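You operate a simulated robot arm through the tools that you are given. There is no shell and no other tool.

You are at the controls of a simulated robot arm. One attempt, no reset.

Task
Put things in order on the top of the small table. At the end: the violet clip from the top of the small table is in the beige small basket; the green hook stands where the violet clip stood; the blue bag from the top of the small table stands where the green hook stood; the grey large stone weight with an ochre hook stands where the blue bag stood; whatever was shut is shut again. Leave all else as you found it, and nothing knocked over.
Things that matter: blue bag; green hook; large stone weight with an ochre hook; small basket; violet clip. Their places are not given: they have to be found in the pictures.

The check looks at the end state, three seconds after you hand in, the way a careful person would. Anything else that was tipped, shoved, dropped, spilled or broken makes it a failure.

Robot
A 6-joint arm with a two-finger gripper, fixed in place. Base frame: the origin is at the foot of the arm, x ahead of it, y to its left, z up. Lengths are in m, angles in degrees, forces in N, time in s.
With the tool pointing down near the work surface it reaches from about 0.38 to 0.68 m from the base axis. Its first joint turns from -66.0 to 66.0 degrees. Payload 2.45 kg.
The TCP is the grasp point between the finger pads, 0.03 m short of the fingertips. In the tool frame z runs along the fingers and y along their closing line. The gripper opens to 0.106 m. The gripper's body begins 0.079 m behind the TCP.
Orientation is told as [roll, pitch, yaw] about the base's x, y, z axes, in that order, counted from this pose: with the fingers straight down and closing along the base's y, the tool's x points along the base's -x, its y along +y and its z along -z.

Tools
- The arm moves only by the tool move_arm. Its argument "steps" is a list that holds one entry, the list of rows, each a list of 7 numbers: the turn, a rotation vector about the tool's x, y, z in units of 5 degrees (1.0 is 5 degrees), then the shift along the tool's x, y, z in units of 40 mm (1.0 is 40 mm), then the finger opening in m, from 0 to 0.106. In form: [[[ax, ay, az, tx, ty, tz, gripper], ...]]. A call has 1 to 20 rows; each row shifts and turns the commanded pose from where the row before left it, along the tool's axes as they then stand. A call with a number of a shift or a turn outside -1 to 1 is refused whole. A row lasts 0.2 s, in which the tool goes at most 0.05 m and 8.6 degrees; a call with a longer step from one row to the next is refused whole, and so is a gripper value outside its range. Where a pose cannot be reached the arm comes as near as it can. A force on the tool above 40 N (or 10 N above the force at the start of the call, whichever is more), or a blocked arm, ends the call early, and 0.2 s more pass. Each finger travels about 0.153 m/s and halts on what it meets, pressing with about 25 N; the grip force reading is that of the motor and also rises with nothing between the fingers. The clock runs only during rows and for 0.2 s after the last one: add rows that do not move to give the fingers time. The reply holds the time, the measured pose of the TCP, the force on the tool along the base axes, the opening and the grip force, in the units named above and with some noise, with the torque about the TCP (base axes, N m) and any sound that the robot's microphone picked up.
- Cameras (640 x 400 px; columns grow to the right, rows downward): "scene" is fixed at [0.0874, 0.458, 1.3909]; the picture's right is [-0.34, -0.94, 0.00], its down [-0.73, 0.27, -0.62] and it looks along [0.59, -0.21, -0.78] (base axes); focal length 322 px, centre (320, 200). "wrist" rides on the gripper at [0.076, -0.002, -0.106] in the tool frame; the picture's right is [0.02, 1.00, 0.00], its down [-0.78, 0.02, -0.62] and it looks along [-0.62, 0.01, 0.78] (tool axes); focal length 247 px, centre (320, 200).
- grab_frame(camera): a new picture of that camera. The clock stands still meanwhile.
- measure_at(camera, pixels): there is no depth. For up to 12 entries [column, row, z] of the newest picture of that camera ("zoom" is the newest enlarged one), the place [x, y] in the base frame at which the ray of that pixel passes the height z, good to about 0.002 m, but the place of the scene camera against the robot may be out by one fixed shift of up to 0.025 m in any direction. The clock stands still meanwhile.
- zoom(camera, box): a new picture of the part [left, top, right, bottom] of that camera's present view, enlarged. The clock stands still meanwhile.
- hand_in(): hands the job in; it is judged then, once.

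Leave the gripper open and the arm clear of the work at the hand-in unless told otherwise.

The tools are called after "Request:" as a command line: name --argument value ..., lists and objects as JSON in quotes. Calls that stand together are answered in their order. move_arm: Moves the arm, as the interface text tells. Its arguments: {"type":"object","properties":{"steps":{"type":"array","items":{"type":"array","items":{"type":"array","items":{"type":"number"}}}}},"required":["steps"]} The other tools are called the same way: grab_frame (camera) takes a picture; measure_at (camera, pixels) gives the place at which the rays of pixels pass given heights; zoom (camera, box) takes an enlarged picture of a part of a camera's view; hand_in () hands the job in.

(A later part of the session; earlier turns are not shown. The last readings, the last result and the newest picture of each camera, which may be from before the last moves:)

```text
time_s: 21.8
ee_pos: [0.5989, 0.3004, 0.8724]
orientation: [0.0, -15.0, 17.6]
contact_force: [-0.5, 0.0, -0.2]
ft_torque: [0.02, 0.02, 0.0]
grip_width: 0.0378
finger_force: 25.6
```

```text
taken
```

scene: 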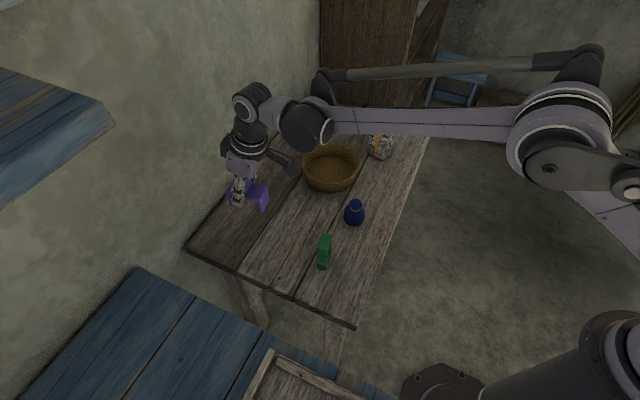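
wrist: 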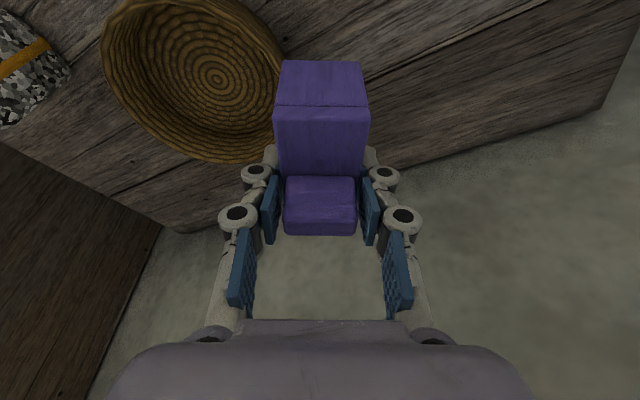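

Now the basket is in clear view: floor centre at wrist (215,80), rim spanning (101,60)–(290,80). I'll measure it.

Request:
measure_at --camera "wrist" --pixels '[[215, 80, 0.705], [215, 80, 0.71], [101, 50, 0.75], [290, 90, 0.75], [195, 160, 0.75], [180, 0, 0.75], [15, 122, 0.7], [70, 72, 0.7]]'

```text
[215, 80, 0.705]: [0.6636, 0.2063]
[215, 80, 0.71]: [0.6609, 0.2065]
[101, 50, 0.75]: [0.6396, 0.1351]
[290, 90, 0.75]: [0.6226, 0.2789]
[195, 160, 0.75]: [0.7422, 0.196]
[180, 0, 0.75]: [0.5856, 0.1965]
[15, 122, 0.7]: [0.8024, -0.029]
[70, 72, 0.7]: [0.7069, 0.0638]
```

The basket's centre is (0.663, 0.206). I'll move over it, to TCP (0.655, 0.204), at the same height.

Request:
move_arm --steps '[[[0, 0, 0, -0.196, -0.907, 0.052, 0.02], [0, 0, 0, -0.196, -0.907, 0.052, 0.02], [0, 0, 0, -0.196, -0.907, 0.052, 0.02], [0, 0, 0, 0, 0, 0, 0.02]]]'

Request:
grab_frame --camera "wrist"

Request:
zoom --camera "scene" --box '[271, 80, 411, 220]'

```text
time_s: 22.8
ee_pos: [0.6562, 0.2041, 0.8739]
orientation: [-0.1, -15.0, 17.7]
contact_force: [-0.3, -0.3, -0.2]
ft_torque: [-0.02, 0.0, -0.02]
grip_width: 0.0381
finger_force: 24.6
```

```text
taken
```

wrist: 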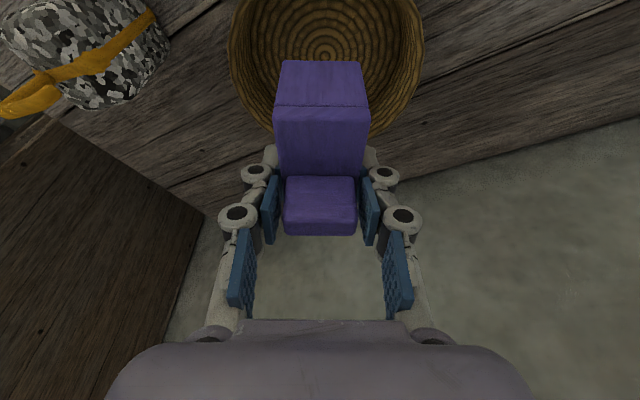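

```text
2.86 times, centred on (341, 150) of scene
```

zoom: 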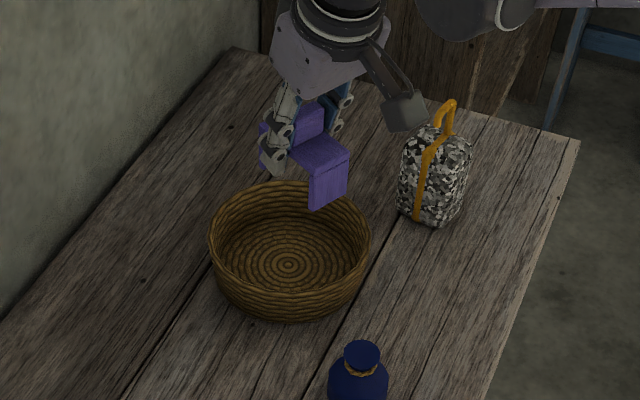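

The clip hangs above the middle of the basket. I'll lower it straight down to TCP z ≈ 0.768, keeping it just above the floor.

Request:
move_arm --steps '[[[0, 0, 0, 0.233, 0, 0.869, 0.02], [0, 0, 0, 0.233, 0, 0.869, 0.02], [0, 0, 0, 0.22, 0, 0.82, 0.02], [0, 0, 0, 0, 0, 0, 0.02]]]'

Request:
grab_frame --camera "wrist"

Request:
zoom --camera "scene" --box '[271, 80, 411, 220]'

```text
time_s: 23.8
ee_pos: [0.6542, 0.2039, 0.766]
orientation: [0.0, -15.1, 17.6]
contact_force: [0.3, -0.2, 0.0]
ft_torque: [0.02, 0.01, -0.02]
grip_width: 0.0377
finger_force: 24.4
```

```text
taken
```

wrist: 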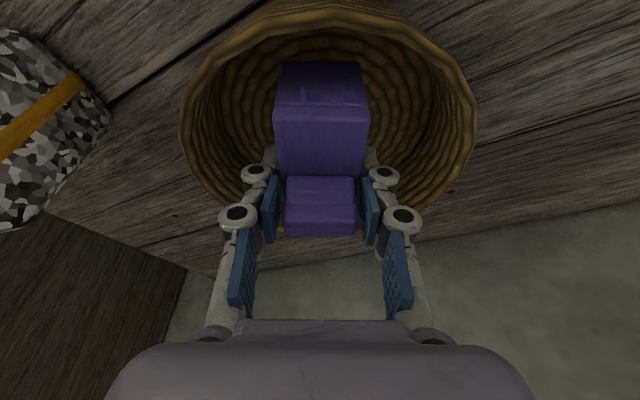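

```text
2.86 times, centred on (341, 150) of scene
```

zoom: 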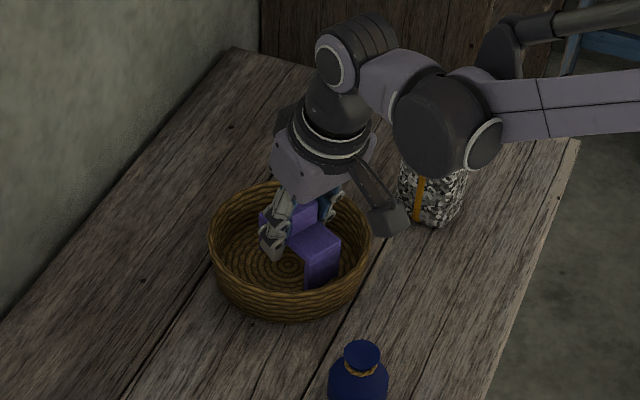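

The clip is inside, just above the basket's floor. I'll lower a few millimetres more in small steps, watching the force.

Request:
move_arm --steps '[[[0, 0, 0, 0.026, 0, 0.097, 0.02], [0, 0, 0, 0, 0, 0, 0.02]]]'

```text
time_s: 24.4
ee_pos: [0.6568, 0.2038, 0.7627]
orientation: [0.0, -15.1, 17.6]
contact_force: [0.5, -0.2, -0.3]
ft_torque: [-0.03, -0.02, 0.01]
grip_width: 0.0378
finger_force: 24.6
```

Request:
move_arm --steps '[[[0, 0, 0, 0.02, 0, 0.073, 0.02], [0, 0, 0, 0, 0, 0, 0.02]]]'

```text
time_s: 25.0
ee_pos: [0.6564, 0.2033, 0.7601]
orientation: [0.0, -15.1, 17.7]
contact_force: [0.4, 0.3, 0.2]
ft_torque: [-0.01, 0.01, -0.02]
grip_width: 0.0379
finger_force: 24.9
```

No contact yet at z 0.760. I'll take another small step of 3 mm down.

Request:
move_arm --steps '[[[0, 0, 0, 0.02, 0, 0.073, 0.02], [0, 0, 0, 0, 0, 0, 0.02]]]'

```text
time_s: 25.6
ee_pos: [0.6574, 0.2033, 0.7558]
orientation: [0.0, -15.0, 17.6]
contact_force: [-0.2, 0.8, -0.2]
ft_torque: [-0.03, 0.01, 0.01]
grip_width: 0.0377
finger_force: 25.1
```

Request:
move_arm --steps '[[[0, 0, 0, 0.013, 0, 0.05, 0.02], [0, 0, 0, 0, 0, 0, 0.02]]]'

```text
time_s: 26.2
ee_pos: [0.6574, 0.2031, 0.7557]
orientation: [0.0, -15.2, 17.6]
contact_force: [-1.4, -1.9, 22.0]
ft_torque: [0.02, 0.03, 0.02]
grip_width: 0.0378
finger_force: 25.5
```

The clip touches the basket floor (22 N), so I'll back off 1.5 mm, open the fingers gently to 0.066, and wait.

Request:
move_arm --steps '[[[0, 0, 0, -0.01, 0, -0.037, 0.02], [0, 0, 0, 0, 0, 0, 0.04], [0, 0, 0, 0, 0, 0, 0.055], [0, 0, 0, 0, 0, 0, 0.066], [0, 0, 0, 0, 0, 0, 0.066]]]'

Request:
grab_frame --camera "wrist"

```text
time_s: 27.4
ee_pos: [0.6578, 0.2037, 0.7557]
orientation: [0.0, -15.0, 17.6]
contact_force: [0.1, 0.4, -0.1]
ft_torque: [-0.02, 0.0, -0.01]
grip_width: 0.0661
finger_force: 0.1
```

```text
taken
```

wrist: 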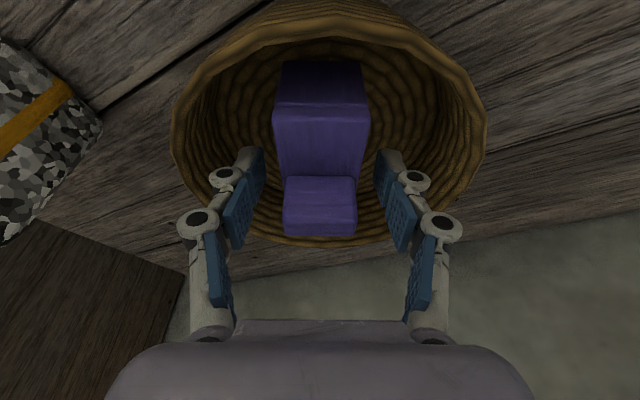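

The clip is released, with the fingers clear of it and of the basket. I'll lift straight up 0.11 m.

Request:
move_arm --steps '[[[0, 0, 0, -0.116, 0, -0.434, 0.066], [0, 0, 0, -0.233, 0, -0.869, 0.066], [0, 0, 0, -0.233, 0, -0.869, 0.066], [0, 0, 0, -0.233, 0, -0.869, 0.066], [0, 0, 0, 0, 0, 0, 0.066]]]'

Request:
grab_frame --camera "wrist"

Request:
zoom --camera "scene" --box '[180, 90, 420, 330]'

```text
time_s: 28.6
ee_pos: [0.6577, 0.2031, 0.8835]
orientation: [-0.1, -15.1, 17.6]
contact_force: [0.3, -0.4, 0.6]
ft_torque: [0.02, 0.03, -0.01]
grip_width: 0.0663
finger_force: 0.0
```

```text
taken
```

wrist: 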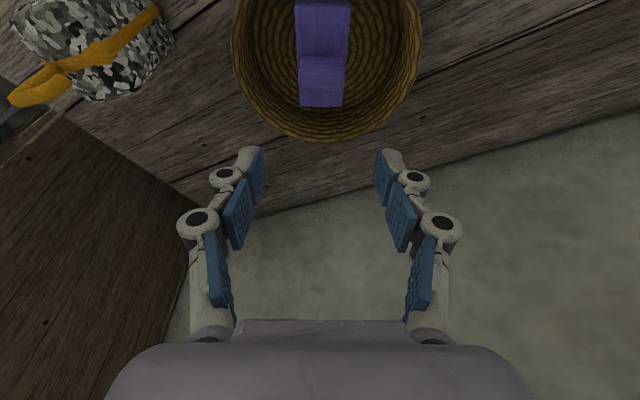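

```text
1.67 times, centred on (300, 210) of scene
```

zoom: 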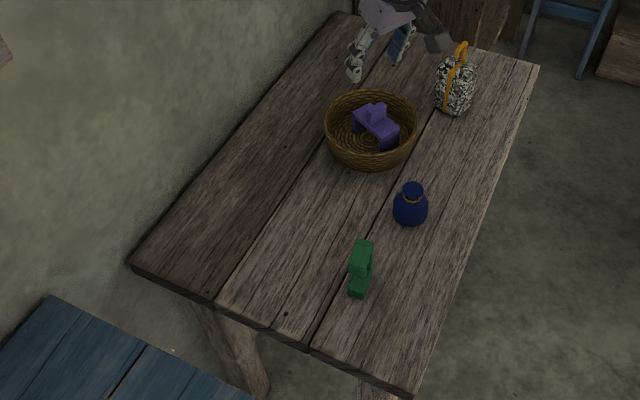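

The clip sits in the basket, and the basket hasn't moved. Next is the hook at (0.4075, 0.322). I'll fly above it at this height and turn the yaw to +55° so the fingers close along the hook's 43 mm length. I'll keep the tilt, which is needed at the destination.

Request:
move_arm --steps '[[[0, 0, 0, 0.611, 0.59, -0.164, 0.08], [0, 0, 0, 0.611, 0.59, -0.164, 0.08], [0, 0, 0, 0.611, 0.59, -0.164, 0.08], [0, 0, 0, 0.611, 0.59, -0.164, 0.08], [0, 0, 0, 0.611, 0.59, -0.164, 0.08], [0, 0, 0, 0.611, 0.59, -0.164, 0.08], [0, 0, 0, 0.611, 0.59, -0.164, 0.08], [0, 0, 0, 0.611, 0.59, -0.164, 0.08], [-0.242, 0, -0.903, 0, 0, 0, 0.08], [-0.242, 0, -0.903, 0, 0, 0, 0.08], [-0.242, 0, -0.903, 0, 0, 0, 0.08], [-0.242, 0, -0.903, 0, 0, 0, 0.08], [-0.242, 0, -0.903, 0, 0, 0, 0.08], [-0.242, 0, -0.903, 0, 0, 0, 0.08], [-0.242, 0, -0.903, 0, 0, 0, 0.08], [-0.242, 0, -0.903, 0, 0, 0, 0.08], [0, 0, 0, 0, 0, 0, 0.08]]]'

Request:
grab_frame --camera "wrist"

```text
time_s: 32.2
ee_pos: [0.4065, 0.3213, 0.8815]
orientation: [0.0, -15.1, 55.1]
contact_force: [0.3, 0.0, -0.6]
ft_torque: [0.0, 0.0, -0.02]
grip_width: 0.0803
finger_force: 0.0
```

```text
taken
```

wrist: 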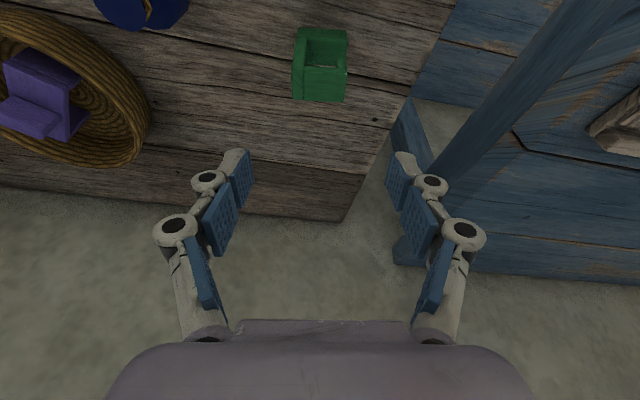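

The hook shows at wrist (320,65), aligned with the fingers. I'll zoom in to get its exact outline.

Request:
zoom --camera "wrist" --box '[270, 15, 370, 115]'

```text
4.00 times, centred on (320, 65) of wrist
```

zoom: 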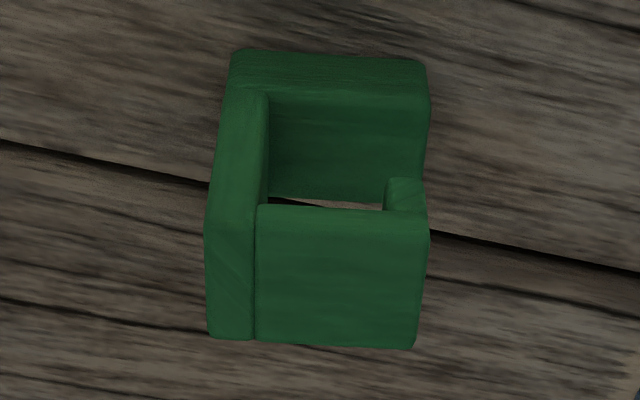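

I'll measure the hook's base near edge at z 0.70 and the four top corners at z 0.78 in the zoom picture.

Request:
measure_at --camera "zoom" --pixels '[[233, 50, 0.7], [424, 62, 0.7], [206, 222, 0.78], [428, 233, 0.78], [210, 338, 0.78], [413, 348, 0.78], [206, 222, 0.775], [428, 233, 0.775], [210, 338, 0.785], [413, 348, 0.785], [254, 205, 0.78], [254, 340, 0.78]]'

```text
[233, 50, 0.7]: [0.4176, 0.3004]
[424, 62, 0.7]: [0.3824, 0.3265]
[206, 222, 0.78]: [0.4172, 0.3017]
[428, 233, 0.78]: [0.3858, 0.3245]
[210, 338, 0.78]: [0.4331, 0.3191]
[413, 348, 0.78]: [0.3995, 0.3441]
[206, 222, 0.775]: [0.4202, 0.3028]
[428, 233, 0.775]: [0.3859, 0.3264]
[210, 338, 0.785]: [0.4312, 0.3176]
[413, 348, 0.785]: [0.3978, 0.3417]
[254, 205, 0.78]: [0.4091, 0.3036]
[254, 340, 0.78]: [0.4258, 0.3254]
```

The hook's centre is (0.4085, 0.3225), about 41 mm long and 24 mm thick. I'll descend to z ≈ 0.80 and look.

Request:
move_arm --steps '[[[0, 0, 0, 0.18, 0, 0.869, 0.08], [0, 0, 0, 0.233, 0, 0.869, 0.08], [0, 0, 0, 0.06, 0, 0.225, 0.08], [0, 0, 0, 0, 0, 0, 0.08]]]'

Request:
grab_frame --camera "wrist"

```text
time_s: 33.2
ee_pos: [0.4082, 0.3253, 0.801]
orientation: [-0.1, -15.2, 55.1]
contact_force: [0.6, -0.2, 0.0]
ft_torque: [0.01, -0.02, 0.0]
grip_width: 0.0798
finger_force: 0.0
```

```text
taken
```

wrist: 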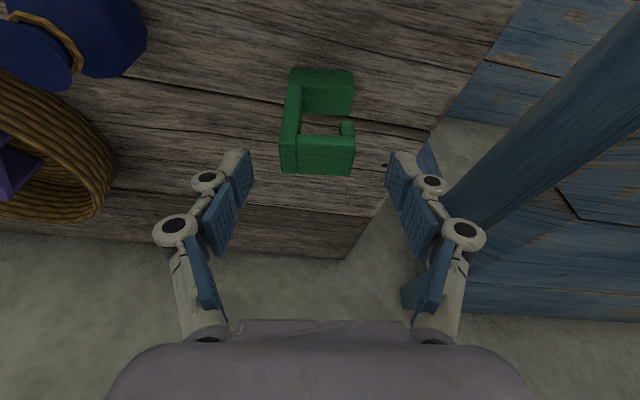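

The hook is centred between the fingers (columns 281–354). I'll descend the last 39 mm to z ≈ 0.762.

Request:
move_arm --steps '[[[0, 0, 0, 0.15, 0, 0.47, 0.08], [0, 0, 0, 0.15, 0, 0.47, 0.08], [0, 0, 0, 0, 0, 0, 0.08]]]'

Request:
grab_frame --camera "wrist"

Request:
zoom --camera "scene" --box '[270, 180, 390, 300]'

```text
time_s: 34.0
ee_pos: [0.406, 0.3231, 0.7612]
orientation: [-0.2, -15.1, 55.1]
contact_force: [-0.6, 0.8, -0.4]
ft_torque: [-0.01, -0.01, 0.01]
grip_width: 0.08
finger_force: 0.0
```

```text
taken
```

wrist: 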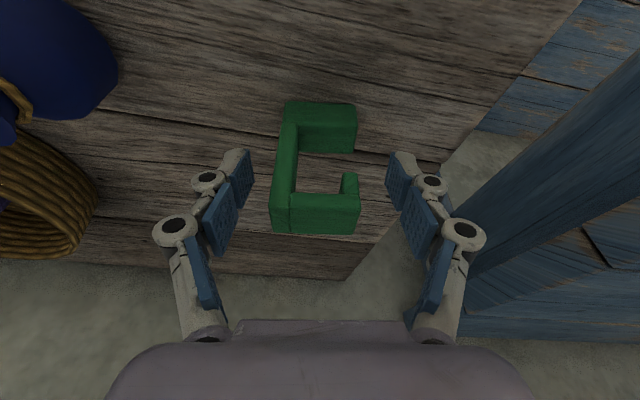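

```text
3.33 times, centred on (330, 240) of scene
```

zoom: 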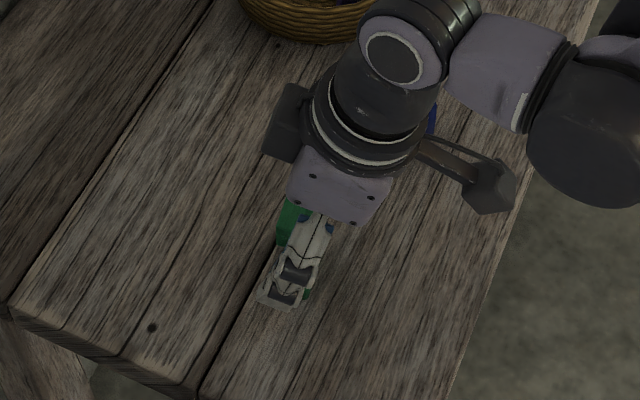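

Everything lines up. I'll lower 6 mm more for a deeper hold, then close on the hook.

Request:
move_arm --steps '[[[0, 0, 0, 0.02, 0, 0.145, 0.08], [0, 0, 0, 0, 0, 0, 0.055], [0, 0, 0, 0, 0, 0, 0.03], [0, 0, 0, 0, 0, 0, 0.03], [0, 0, 0, 0, 0, 0, 0.03]]]'

Request:
grab_frame --camera "wrist"

```text
time_s: 35.2
ee_pos: [0.4058, 0.3237, 0.7569]
orientation: [-0.1, -15.1, 55.1]
contact_force: [1.8, -0.5, 3.7]
ft_torque: [-0.08, -0.12, 0.04]
grip_width: 0.0395
finger_force: 24.9
```

```text
taken
```

wrist: 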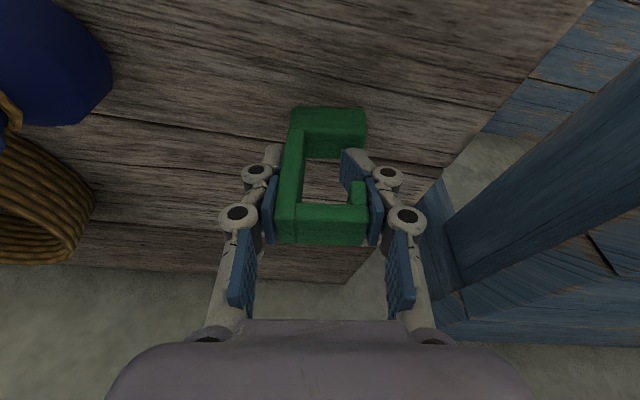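

Gripped at 39.5 mm. The right fingertip curls slightly into the hook's opening, under its lip. I'll lift a little at first and inspect.

Request:
move_arm --steps '[[[0, 0, 0, -0.065, 0, -0.2415, 0.03], [0, 0, 0, -0.065, 0, -0.2415, 0.03], [0, 0, 0, -0.13, 0, -0.483, 0.03], [0, 0, 0, 0, 0, 0, 0.03]]]'

Request:
grab_frame --camera "wrist"

Request:
zoom --camera "scene" --box '[270, 180, 390, 300]'

```text
time_s: 36.2
ee_pos: [0.407, 0.3235, 0.7975]
orientation: [-0.1, -15.1, 55.1]
contact_force: [0.7, 0.1, 0.3]
ft_torque: [-0.02, 0.03, 0.0]
grip_width: 0.0394
finger_force: 24.7
```

```text
taken
```

wrist: 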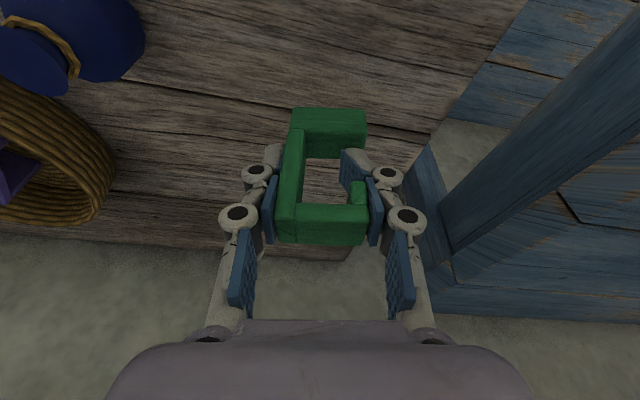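

```text
3.33 times, centred on (330, 240) of scene
```

zoom: 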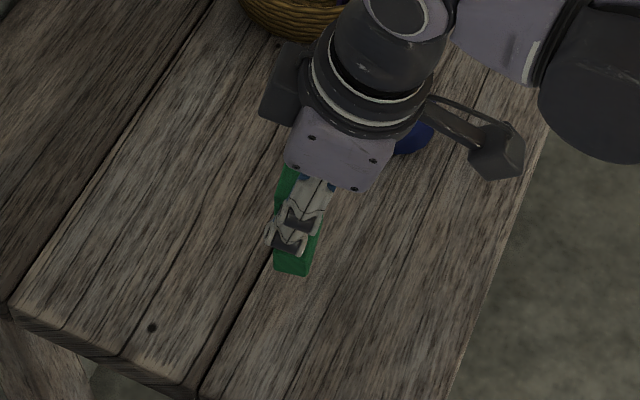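

The hook is held upright and steady. I'll raise 4 cm and carry it to the clip's old place at (0.536, 0.452).

Request:
move_arm --steps '[[[0, 0, 0, -0.2588, 0, -0.966, 0.03], [0, 0, 0, -0.866, -0.1615, 0.232, 0.03], [0, 0, 0, -0.866, -0.1615, 0.232, 0.03], [0, 0, 0, -0.866, -0.1615, 0.232, 0.03], [0, 0, 0, -0.866, -0.1615, 0.232, 0.03], [0, 0, 0, -0.866, -0.1615, 0.232, 0.03], [0, 0, 0, 0, 0, 0, 0.03]]]'

Request:
grab_frame --camera "wrist"

```text
time_s: 37.8
ee_pos: [0.5375, 0.452, 0.8367]
orientation: [-0.1, -15.1, 55.1]
contact_force: [0.5, 0.8, -0.1]
ft_torque: [0.01, 0.01, -0.01]
grip_width: 0.0394
finger_force: 25.2
```

```text
taken
```

wrist: 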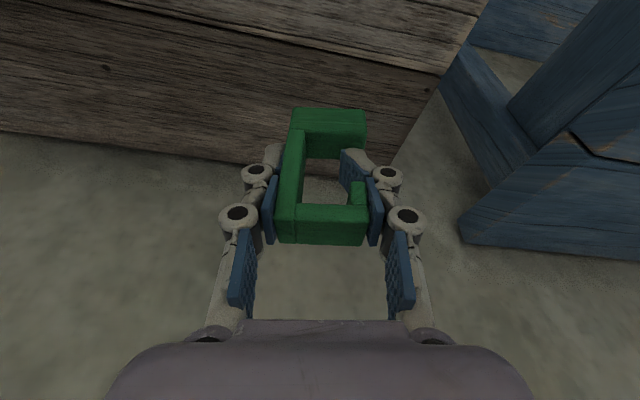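

I'm above the target. To check where the hook sits relative to the TCP, I'll measure its bottom near edge, (293,107)–(366,111) at z 0.78, and its top edges at z 0.86.

Request:
zoom --camera "wrist" --box '[260, 95, 390, 255]'

Request:
measure_at --camera "wrist" --pixels '[[293, 107, 0.78], [366, 111, 0.78], [278, 204, 0.86], [367, 207, 0.86], [278, 242, 0.86], [364, 245, 0.86]]'

```text
2.50 times, centred on (325, 175) of wrist
```

zoom: 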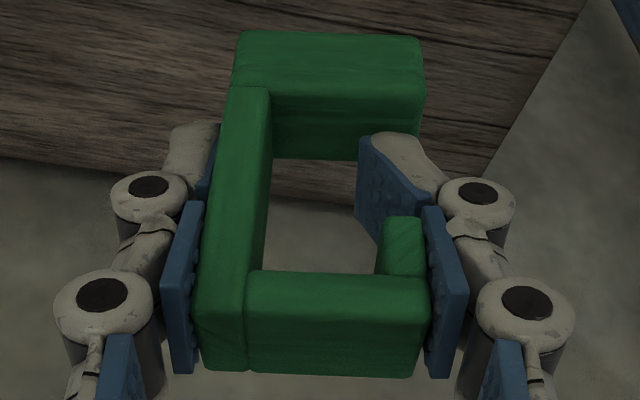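

```text
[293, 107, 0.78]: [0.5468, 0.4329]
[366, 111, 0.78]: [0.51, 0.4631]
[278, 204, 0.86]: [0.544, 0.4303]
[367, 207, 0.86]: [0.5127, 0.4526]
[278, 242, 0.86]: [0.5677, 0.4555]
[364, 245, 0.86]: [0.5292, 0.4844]
```

The hook's base centre sits about 5 mm sideways and 3 mm outward of the TCP, so I'll aim the TCP at about (0.5375, 0.448). I'll descend to z ≈ 0.762.

Request:
move_arm --steps '[[[0, 0, 0, 0.08, -0.057, -0.021, 0.03], [0, 0, 0, 0.164, 0, 0.612, 0.03], [0, 0, 0, 0.164, 0, 0.612, 0.03], [0, 0, 0, 0.164, 0, 0.59, 0.03], [0, 0, 0, 0, 0, 0, 0.03]]]'

Request:
zoom --camera "scene" --box '[200, 150, 320, 270]'

Request:
grab_frame --camera "wrist"

```text
time_s: 39.0
ee_pos: [0.5367, 0.4464, 0.7622]
orientation: [-0.1, -15.2, 55.2]
contact_force: [0.1, 0.5, 0.6]
ft_torque: [-0.02, 0.03, 0.02]
grip_width: 0.0394
finger_force: 24.7
```

```text
3.33 times, centred on (260, 210) of scene
```

zoom: 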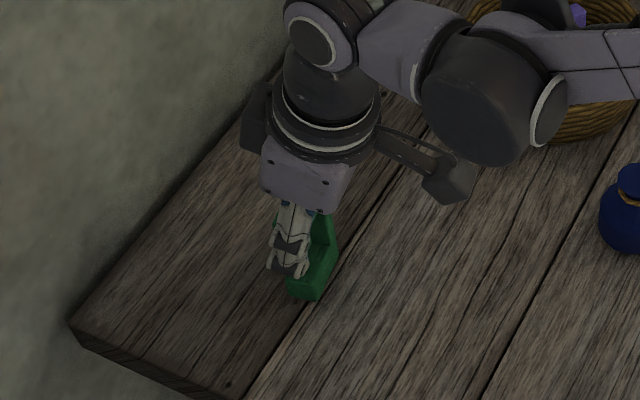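

```text
taken
```

wrist: 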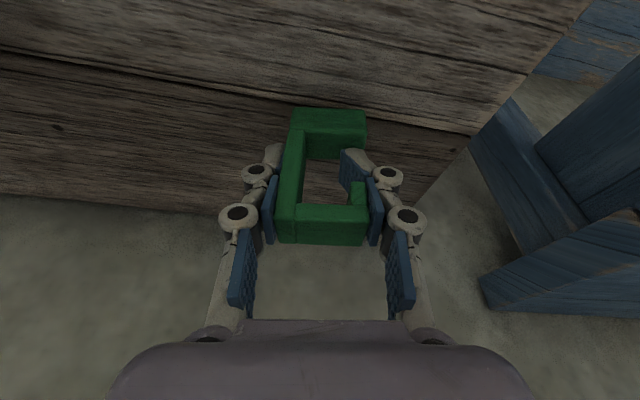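

Hook bottom is about 5 mm above the table. I'll lower in small steps until contact.

Request:
move_arm --steps '[[[0, 0, 0, 0.02, 0, 0.073, 0.03], [0, 0, 0, 0, 0, 0, 0.03]]]'

```text
time_s: 39.6
ee_pos: [0.5365, 0.4465, 0.7581]
orientation: [-0.1, -15.0, 55.1]
contact_force: [-0.1, 0.4, -0.9]
ft_torque: [-0.03, 0.03, -0.04]
grip_width: 0.0394
finger_force: 24.5
```

Request:
move_arm --steps '[[[0, 0, 0, 0.013, 0, 0.048, 0.03], [0, 0, 0, 0, 0, 0, 0.03]]]'

```text
time_s: 40.2
ee_pos: [0.5367, 0.4467, 0.7565]
orientation: [-0.2, -15.1, 55.1]
contact_force: [-0.1, -0.1, -0.6]
ft_torque: [-0.04, -0.03, -0.05]
grip_width: 0.0394
finger_force: 24.6
```

Request:
move_arm --steps '[[[0, 0, 0, 0.013, 0, 0.048, 0.03], [0, 0, 0, 0, 0, 0, 0.03]]]'

```text
time_s: 40.8
ee_pos: [0.5359, 0.4465, 0.7533]
orientation: [-0.1, -15.2, 55.0]
contact_force: [-1.4, -0.6, 18.3]
ft_torque: [-0.26, -0.15, -0.05]
grip_width: 0.0394
finger_force: 25.7
```

The hook touches the table (18 N). I'll back off 1 mm and open gradually to release it.

Request:
move_arm --steps '[[[0, 0, 0, -0.007, 0, -0.025, 0.03], [0, 0, 0, 0, 0, 0, 0.042], [0, 0, 0, 0, 0, 0, 0.05], [0, 0, 0, 0, 0, 0, 0.06], [0, 0, 0, 0, 0, 0, 0.075], [0, 0, 0, 0, 0, 0, 0.075]]]'

Request:
grab_frame --camera "wrist"

Request:
zoom --camera "scene" --box '[200, 150, 320, 270]'

```text
time_s: 42.2
ee_pos: [0.5361, 0.4468, 0.7553]
orientation: [0.0, -15.0, 55.0]
contact_force: [0.3, -0.2, 0.5]
ft_torque: [0.01, 0.05, 0.02]
grip_width: 0.0754
finger_force: 0.2
```

```text
taken
```

wrist: 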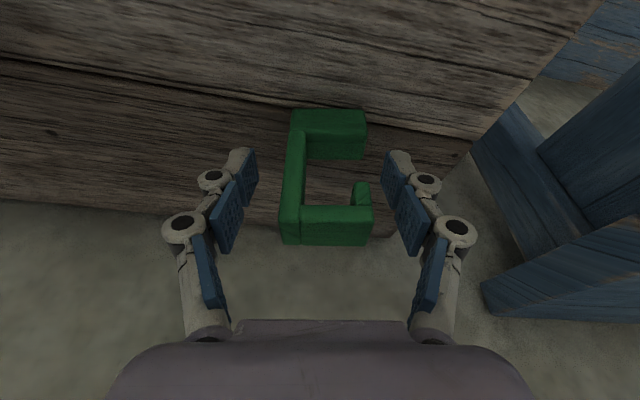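

```text
3.33 times, centred on (260, 210) of scene
```

zoom: 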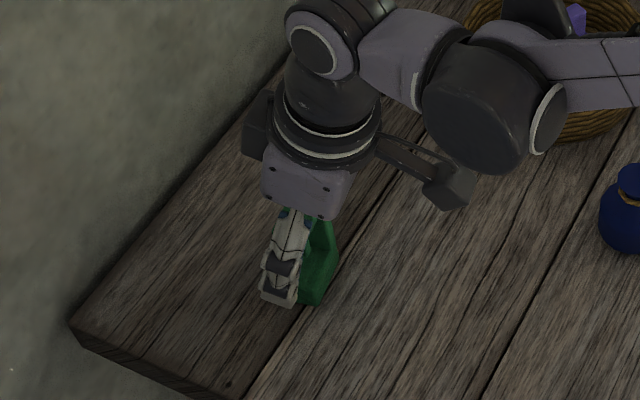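

The hook stands free and upright. I'll lift the gripper straight up 0.12 m and check where it stands.

Request:
move_arm --steps '[[[0, 0, 0, -0.13, 0, -0.483, 0.075], [0, 0, 0, -0.233, 0, -0.869, 0.075], [0, 0, 0, -0.233, 0, -0.869, 0.075], [0, 0, 0, -0.233, 0, -0.869, 0.075], [0, 0, 0, 0, 0, 0, 0.075]]]'

Request:
zoom --camera "wrist" --box '[260, 0, 380, 110]'

Request:
grab_frame --camera "scene"

```text
time_s: 43.4
ee_pos: [0.5347, 0.4456, 0.8848]
orientation: [-0.2, -15.1, 55.1]
contact_force: [-0.1, 0.3, 0.0]
ft_torque: [0.01, -0.03, -0.01]
grip_width: 0.0752
finger_force: 0.1
```

```text
3.64 times, centred on (320, 55) of wrist
```

zoom: 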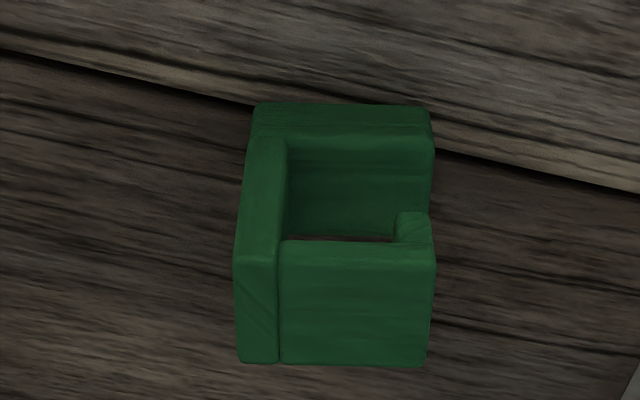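

```text
taken
```

scene: 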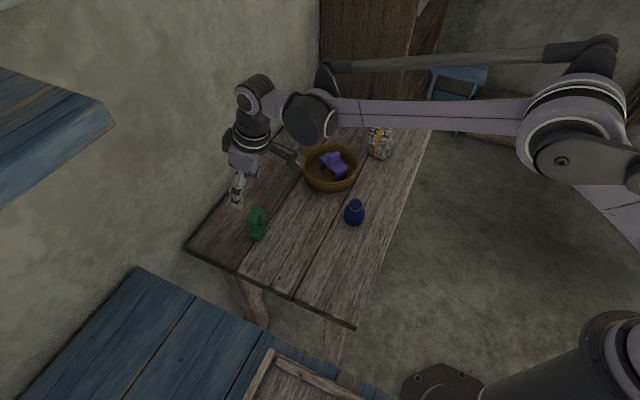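

The hook stands upright at scene (256,223), where the clip used to be. I'll measure its base and top corners now.

Request:
measure_at --camera "zoom" --pixels '[[255, 106, 0.7], [430, 108, 0.7], [234, 262, 0.78], [436, 262, 0.78], [241, 362, 0.78], [427, 366, 0.78]]'

```text
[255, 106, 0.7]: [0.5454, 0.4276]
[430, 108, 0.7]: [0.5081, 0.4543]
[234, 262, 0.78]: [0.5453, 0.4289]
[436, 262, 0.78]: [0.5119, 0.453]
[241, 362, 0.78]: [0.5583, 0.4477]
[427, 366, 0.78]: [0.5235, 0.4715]
```

The hook's centre is at (0.534, 0.4505), within 3 mm of the clip's old centre. Next is the bag at (0.491, 0.2095). I'll retract inward, remove the tilt, and turn the yaw to about 23°.

Request:
move_arm --steps '[[[0, 0, 0, 0.9, 0.072, -0.241, 0.085], [0, 0, 0, 0.9, 0.072, -0.241, 0.085], [0, 0, 0, 0.9, 0.072, -0.241, 0.085], [0, 0, 0, 0.9, 0.072, -0.241, 0.085], [0, 1, 0, 0, 0, 0, 0.085], [0, 1, 0, 0, 0, 0, 0.085], [0, 1, 0, 0, 0, 0, 0.085], [0, 0, 0.917, 0, 0, 0, 0.085], [0, 0, 0.917, 0, 0, 0, 0.085], [0, 0, 0.917, 0, 0, 0, 0.085], [0, 0, 0.917, 0, 0, 0, 0.085], [0, 0, 0.917, 0, 0, 0, 0.085], [0, 0, 0.917, 0, 0, 0, 0.085], [0, 0, 0.917, 0, 0, 0, 0.085], [0, 0, 0, 0, 0, 0, 0.085]]]'

Request:
grab_frame --camera "wrist"

```text
time_s: 46.6
ee_pos: [0.4409, 0.3315, 0.8834]
orientation: [-0.1, -0.1, 22.9]
contact_force: [-0.7, 0.6, -0.2]
ft_torque: [0.01, -0.02, 0.01]
grip_width: 0.085
finger_force: 0.0
```

```text
taken
```

wrist: 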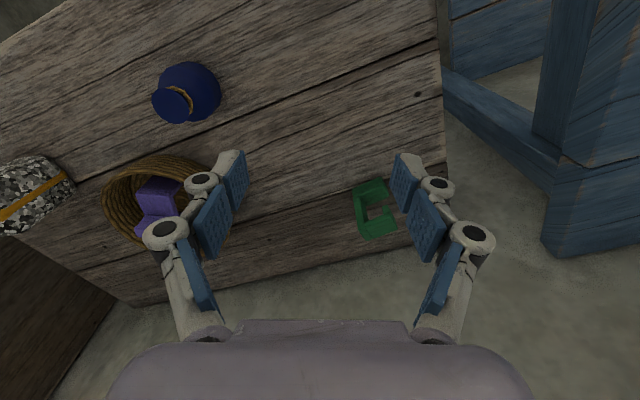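

The bag's cap is at wrist (172,103) and its body around (187,92). I'll zoom and measure to confirm its position.

Request:
zoom --camera "wrist" --box '[140, 50, 240, 135]'

```text
4.71 times, centred on (190, 92) of wrist
```

zoom: 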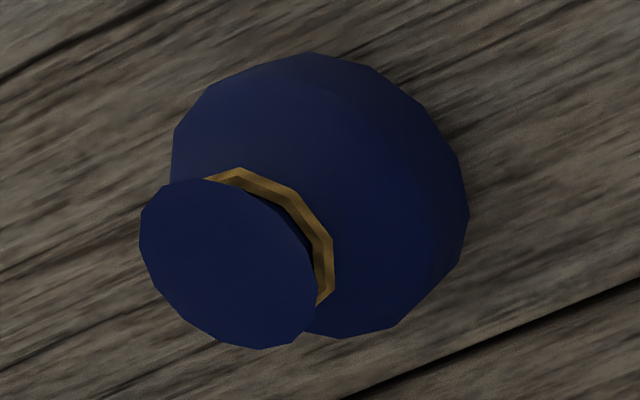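

Request:
measure_at --camera "zoom" --pixels '[[228, 264, 0.755], [228, 264, 0.76], [228, 264, 0.765], [140, 235, 0.76], [316, 285, 0.76], [310, 52, 0.72], [468, 215, 0.72], [330, 337, 0.72], [172, 140, 0.72], [320, 195, 0.72]]'

```text
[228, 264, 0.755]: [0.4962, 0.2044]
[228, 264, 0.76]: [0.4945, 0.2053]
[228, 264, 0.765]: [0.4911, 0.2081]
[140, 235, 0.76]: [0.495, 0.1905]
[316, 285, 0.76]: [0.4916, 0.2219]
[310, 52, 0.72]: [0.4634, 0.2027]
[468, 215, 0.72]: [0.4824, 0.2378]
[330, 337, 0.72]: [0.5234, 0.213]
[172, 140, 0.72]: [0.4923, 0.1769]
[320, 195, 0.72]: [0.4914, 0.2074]
```

The bag's centre is (0.4915, 0.208) and its body is about 58 mm across. I'll move over it and descend to z ≈ 0.80 with the fingers at 0.098.

Request:
move_arm --steps '[[[0, 0, 0, 0.009, -0.834, 0, 0.098], [0, 0, 0, 0.009, -0.834, 0, 0.098], [0, 0, 0, 0.009, -0.834, 0, 0.098], [0, 0, 0, 0.009, -0.834, 0, 0.098], [0, 0, 0, 0, 0, 0.7, 0.098], [0, 0, 0, 0, 0, 0.7, 0.098], [0, 0, 0, 0, 0, 0.68, 0.098], [0, 0, 0, 0, 0, 0, 0.098]]]'

Request:
grab_frame --camera "wrist"

Request:
zoom --camera "scene" --box '[290, 120, 430, 260]'

```text
time_s: 48.4
ee_pos: [0.4927, 0.2081, 0.8006]
orientation: [-0.1, -0.1, 23.0]
contact_force: [-0.2, 0.4, -0.1]
ft_torque: [0.01, -0.04, -0.01]
grip_width: 0.0982
finger_force: 0.1
```

```text
taken
```

wrist: 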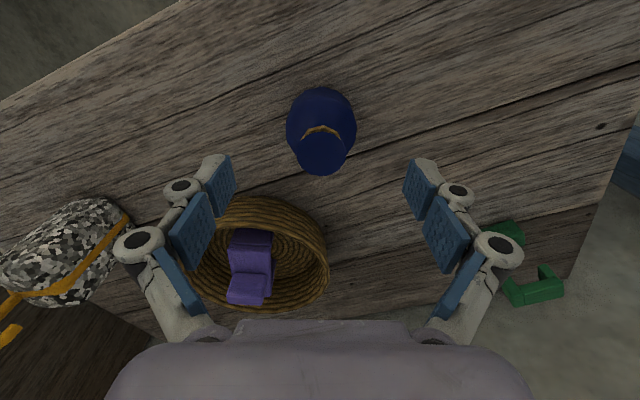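

```text
2.86 times, centred on (360, 190) of scene
```

zoom: 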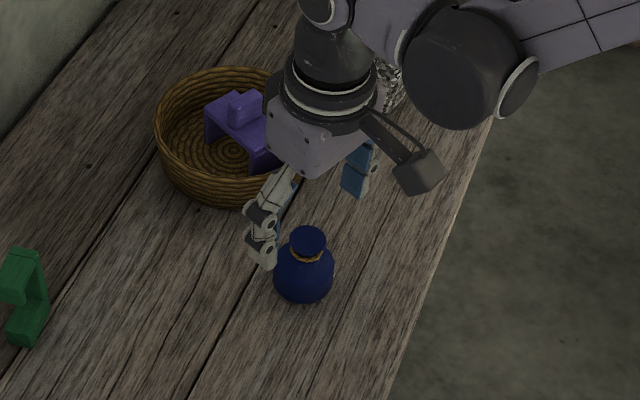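

The bag is centred at column 321, and the basket is well away from the fingers. I'll descend to z ≈ 0.737.

Request:
move_arm --steps '[[[0, 0, 0, 0.02, 0, 0.8, 0.098], [0, 0, 0, 0, 0, 0.78, 0.098], [0, 0, 0, 0, 0, 0, 0.098]]]'

Request:
grab_frame --camera "wrist"

```text
time_s: 49.2
ee_pos: [0.4917, 0.2071, 0.7358]
orientation: [-0.1, -0.2, 23.0]
contact_force: [0.6, 0.3, 0.3]
ft_torque: [0.0, -0.01, 0.03]
grip_width: 0.098
finger_force: 0.1
```

```text
taken
```

wrist: 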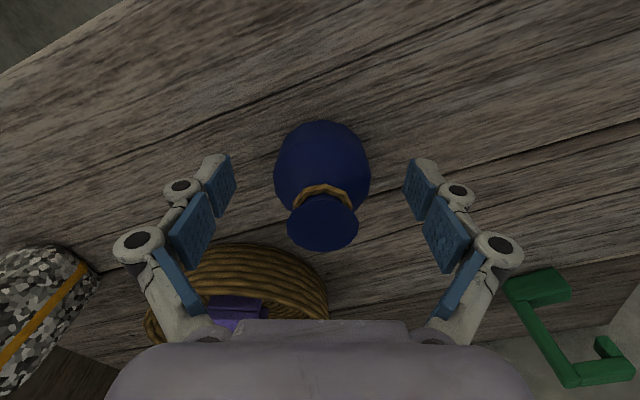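

The bag is centred at column 322 and the fingers are clear. I'll close on it.

Request:
move_arm --steps '[[[0, 0, 0, 0, 0, 0, 0.075], [0, 0, 0, 0, 0, 0, 0.055], [0, 0, 0, 0, 0, 0, 0.04], [0, 0, 0, 0, 0, 0, 0.04], [0, 0, 0, 0, 0, 0, 0.04]]]'

Request:
grab_frame --camera "wrist"

```text
time_s: 50.4
ee_pos: [0.493, 0.207, 0.7368]
orientation: [-0.1, -0.1, 23.0]
contact_force: [-1.0, -0.5, 2.8]
ft_torque: [0.09, 0.02, 0.03]
grip_width: 0.048
finger_force: 24.4
```

```text
taken
```

wrist: 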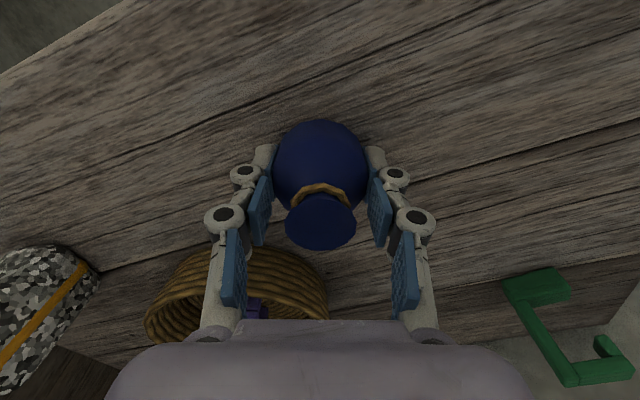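

Held at 48 mm width, 24 N. I'll lift slowly a little and check.

Request:
move_arm --steps '[[[0, 0, 0, 0, 0, -0.25, 0.04], [0, 0, 0, 0, 0, -0.25, 0.04], [0, 0, 0, 0, 0, -0.5, 0.04], [0, 0, 0, 0, 0, 0, 0.04]]]'

Request:
grab_frame --camera "wrist"

Request:
zoom --camera "scene" --box '[290, 120, 430, 260]'

```text
time_s: 51.4
ee_pos: [0.492, 0.209, 0.7766]
orientation: [-0.1, -0.1, 23.1]
contact_force: [-0.3, -0.9, 0.0]
ft_torque: [0.0, 0.0, 0.01]
grip_width: 0.0476
finger_force: 24.9
```

```text
taken
```

wrist: 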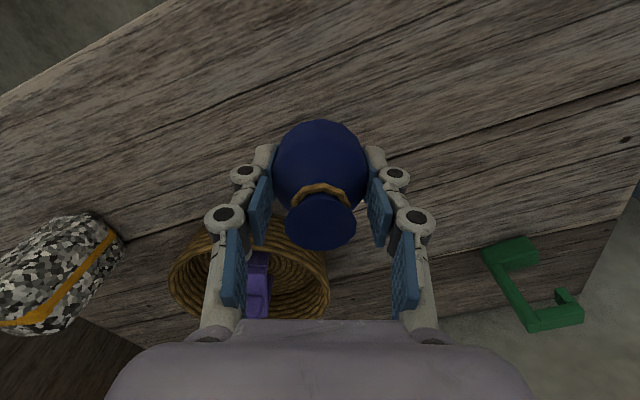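

```text
2.86 times, centred on (360, 190) of scene
```

zoom: 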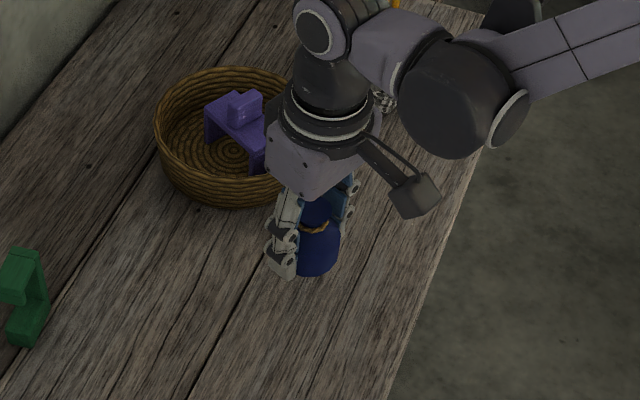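

The bag is held steadily and upright. I'll raise 3 cm more and carry it to the hook's old place at (0.408, 0.323).

Request:
move_arm --steps '[[[0, 0, 0, 0, 0, -0.75, 0.04], [0, 0, 0, 0.208, 0.865, 0, 0.04], [0, 0, 0, 0.208, 0.865, 0, 0.04], [0, 0, 0, 0.208, 0.865, 0, 0.04], [0, 0, 0, 0.208, 0.865, 0, 0.04], [0, 0, 0, 0, 0, 0, 0.04]]]'

Request:
grab_frame --camera "wrist"

```text
time_s: 52.8
ee_pos: [0.4059, 0.3232, 0.8046]
orientation: [-0.1, -0.1, 23.1]
contact_force: [-0.3, -0.3, -0.3]
ft_torque: [-0.01, -0.06, 0.01]
grip_width: 0.0475
finger_force: 25.2
```

```text
taken
```

wrist: 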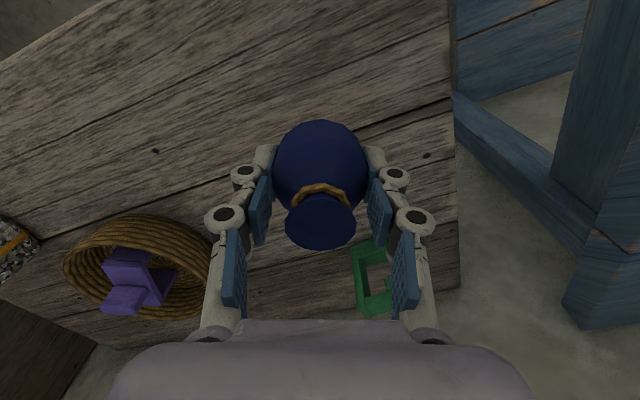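

I'm over the target. I'll descend to z ≈ 0.742 and then take fine steps.

Request:
move_arm --steps '[[[0, 0, 0, -0.03, 0, 0.8, 0.04], [0, 0, 0, 0, 0, 0.77, 0.04], [0, 0, 0, 0, 0, 0, 0.04]]]'

```text
time_s: 53.6
ee_pos: [0.4072, 0.322, 0.7423]
orientation: [-0.1, -0.1, 23.0]
contact_force: [0.6, -0.4, -1.6]
ft_torque: [-0.02, -0.03, -0.02]
grip_width: 0.0477
finger_force: 25.3
```

Request:
move_arm --steps '[[[0, 0, 0, 0, 0, 0.075, 0.04], [0, 0, 0, 0, 0, 0, 0.04]]]'

```text
time_s: 54.2
ee_pos: [0.4082, 0.3235, 0.7401]
orientation: [0.0, -0.1, 23.0]
contact_force: [-0.1, 1.3, -0.7]
ft_torque: [0.01, 0.01, -0.01]
grip_width: 0.0473
finger_force: 25.1
```

Request:
move_arm --steps '[[[0, 0, 0, 0, 0, 0.05, 0.04], [0, 0, 0, 0, 0, 0, 0.04]]]'

```text
time_s: 54.8
ee_pos: [0.4085, 0.3235, 0.7386]
orientation: [-0.2, -0.1, 23.0]
contact_force: [0.1, 0.6, -1.8]
ft_torque: [-0.02, 0.0, -0.04]
grip_width: 0.0474
finger_force: 25.3
```

Request:
move_arm --steps '[[[0, 0, 0, 0, 0, 0.05, 0.04], [0, 0, 0, 0, 0, 0, 0.04]]]'

```text
time_s: 55.4
ee_pos: [0.4078, 0.3223, 0.7361]
orientation: [-0.1, 0.0, 23.1]
contact_force: [-0.1, 0.5, 6.7]
ft_torque: [0.12, 0.07, 0.02]
grip_width: 0.0474
finger_force: 25.2
```

The bag touches the table (6.7 N). I'll open the fingers gradually.

Request:
move_arm --steps '[[[0, 0, 0, 0, 0, 0, 0.05], [0, 0, 0, 0, 0, 0, 0.06], [0, 0, 0, 0, 0, 0, 0.075], [0, 0, 0, 0, 0, 0, 0.098], [0, 0, 0, 0, 0, 0, 0.098]]]'

Request:
grab_frame --camera "wrist"

```text
time_s: 56.6
ee_pos: [0.4085, 0.3223, 0.7366]
orientation: [0.0, -0.1, 23.1]
contact_force: [0.3, -1.5, -0.7]
ft_torque: [0.01, 0.04, 0.01]
grip_width: 0.0983
finger_force: 0.0
```

```text
taken
```

wrist: 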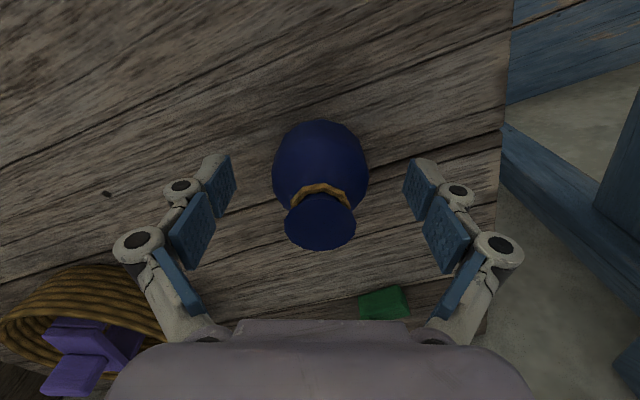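

The bag stands free and upright. I'll lift straight up 0.15 m to be clear.

Request:
move_arm --steps '[[[0, 0, 0, 0, 0, -0.6, 0.098], [0, 0, 0, 0, 0, -0.9, 0.098], [0, 0, 0, 0, 0, -0.9, 0.098], [0, 0, 0, 0, 0, -0.9, 0.098], [0, 0, 0, 0, 0, -0.9, 0.098], [0, 0, 0, 0, 0, 0, 0.098]]]'

Request:
grab_frame --camera "wrist"

Request:
zoom --camera "scene" --box '[200, 90, 440, 290]'

```text
time_s: 58.0
ee_pos: [0.4102, 0.3234, 0.9069]
orientation: [-0.1, -0.1, 23.0]
contact_force: [-0.8, -0.3, 0.8]
ft_torque: [0.02, -0.01, -0.03]
grip_width: 0.0978
finger_force: 0.1
```

```text
taken
```

wrist: 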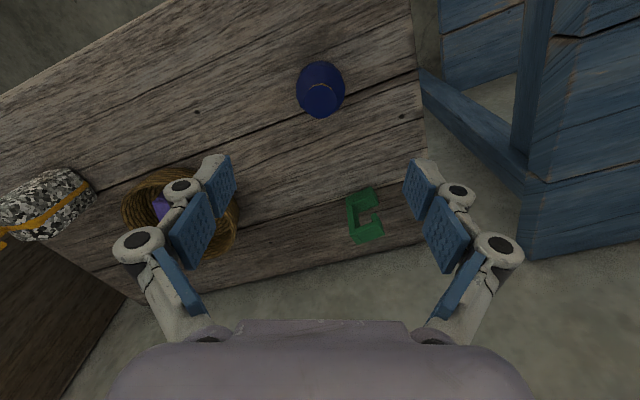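

```text
2.00 times, centred on (320, 190) of scene
```

zoom: 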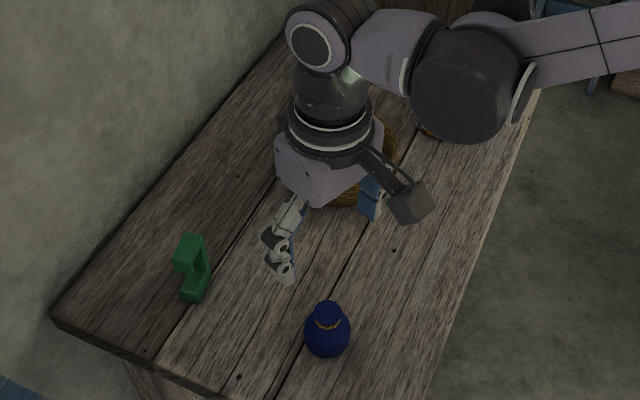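

The bag stands upright at the hook's old place. Now for the stone weight: I'll turn the yaw to 0 and move to (0.47, 0.03) to look at it.

Request:
move_arm --steps '[[[0, 0, 0, 0, 0, -0.75, 0.104], [0, 0, 0.92, 0, 0, 0, 0.104], [0, 0, 0.92, 0, 0, 0, 0.104], [0, 0, 0.92, 0, 0, 0, 0.104], [0, 0, 0.92, 0, 0, 0, 0.104], [0, 0, 0.92, 0, 0, 0, 0.104], [0, 0, 0, -0.19, -0.92, 0, 0.104], [0, 0, 0, -0.19, -0.92, 0, 0.104], [0, 0, 0, -0.19, -0.92, 0, 0.104], [0, 0, 0, -0.19, -0.92, 0, 0.104], [0, 0, 0, -0.19, -0.92, 0, 0.104], [0, 0, 0, -0.19, -0.92, 0, 0.104], [0, 0, 0, -0.19, -0.92, 0, 0.104], [0, 0, 0, -0.19, -0.92, 0, 0.104], [0, 0, 0, 0, 0, 0, 0.104]]]'

Request:
grab_frame --camera "wrist"

Request:
grab_frame --camera "scene"

```text
time_s: 61.2
ee_pos: [0.4688, 0.0291, 0.9338]
orientation: [0.0, -0.1, 0.1]
contact_force: [0.3, -0.3, -0.6]
ft_torque: [0.01, 0.01, 0.04]
grip_width: 0.1042
finger_force: 0.0
```

```text
taken
```

wrist: 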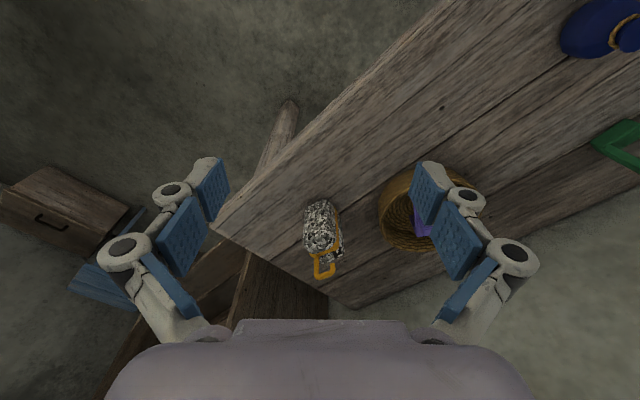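

```text
taken
```

scene: 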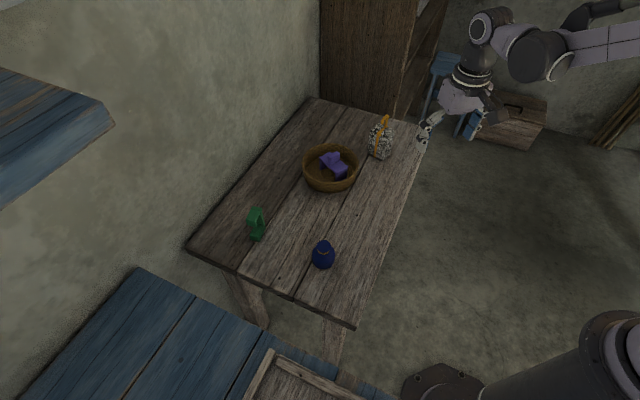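

I'll zoom both cameras on the stone weight to work out its size and orientation.

Request:
zoom --camera "scene" --box '[350, 105, 414, 169]'

Request:
zoom --camera "wrist" --box '[280, 190, 364, 290]'

```text
6.25 times, centred on (382, 137) of scene
```

zoom: 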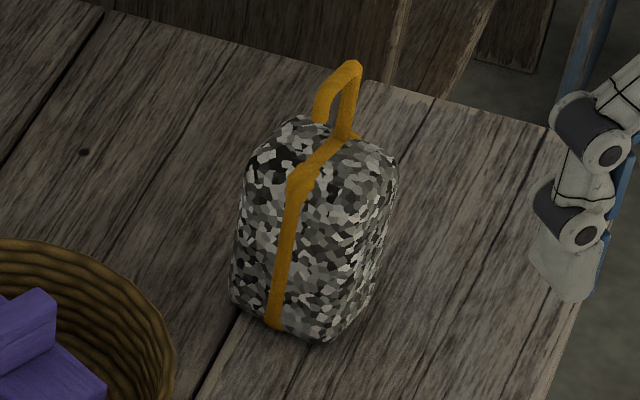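

```text
4.00 times, centred on (322, 240) of wrist
```

zoom: 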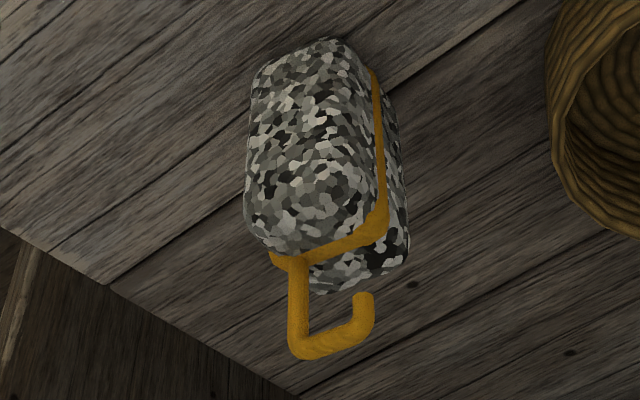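

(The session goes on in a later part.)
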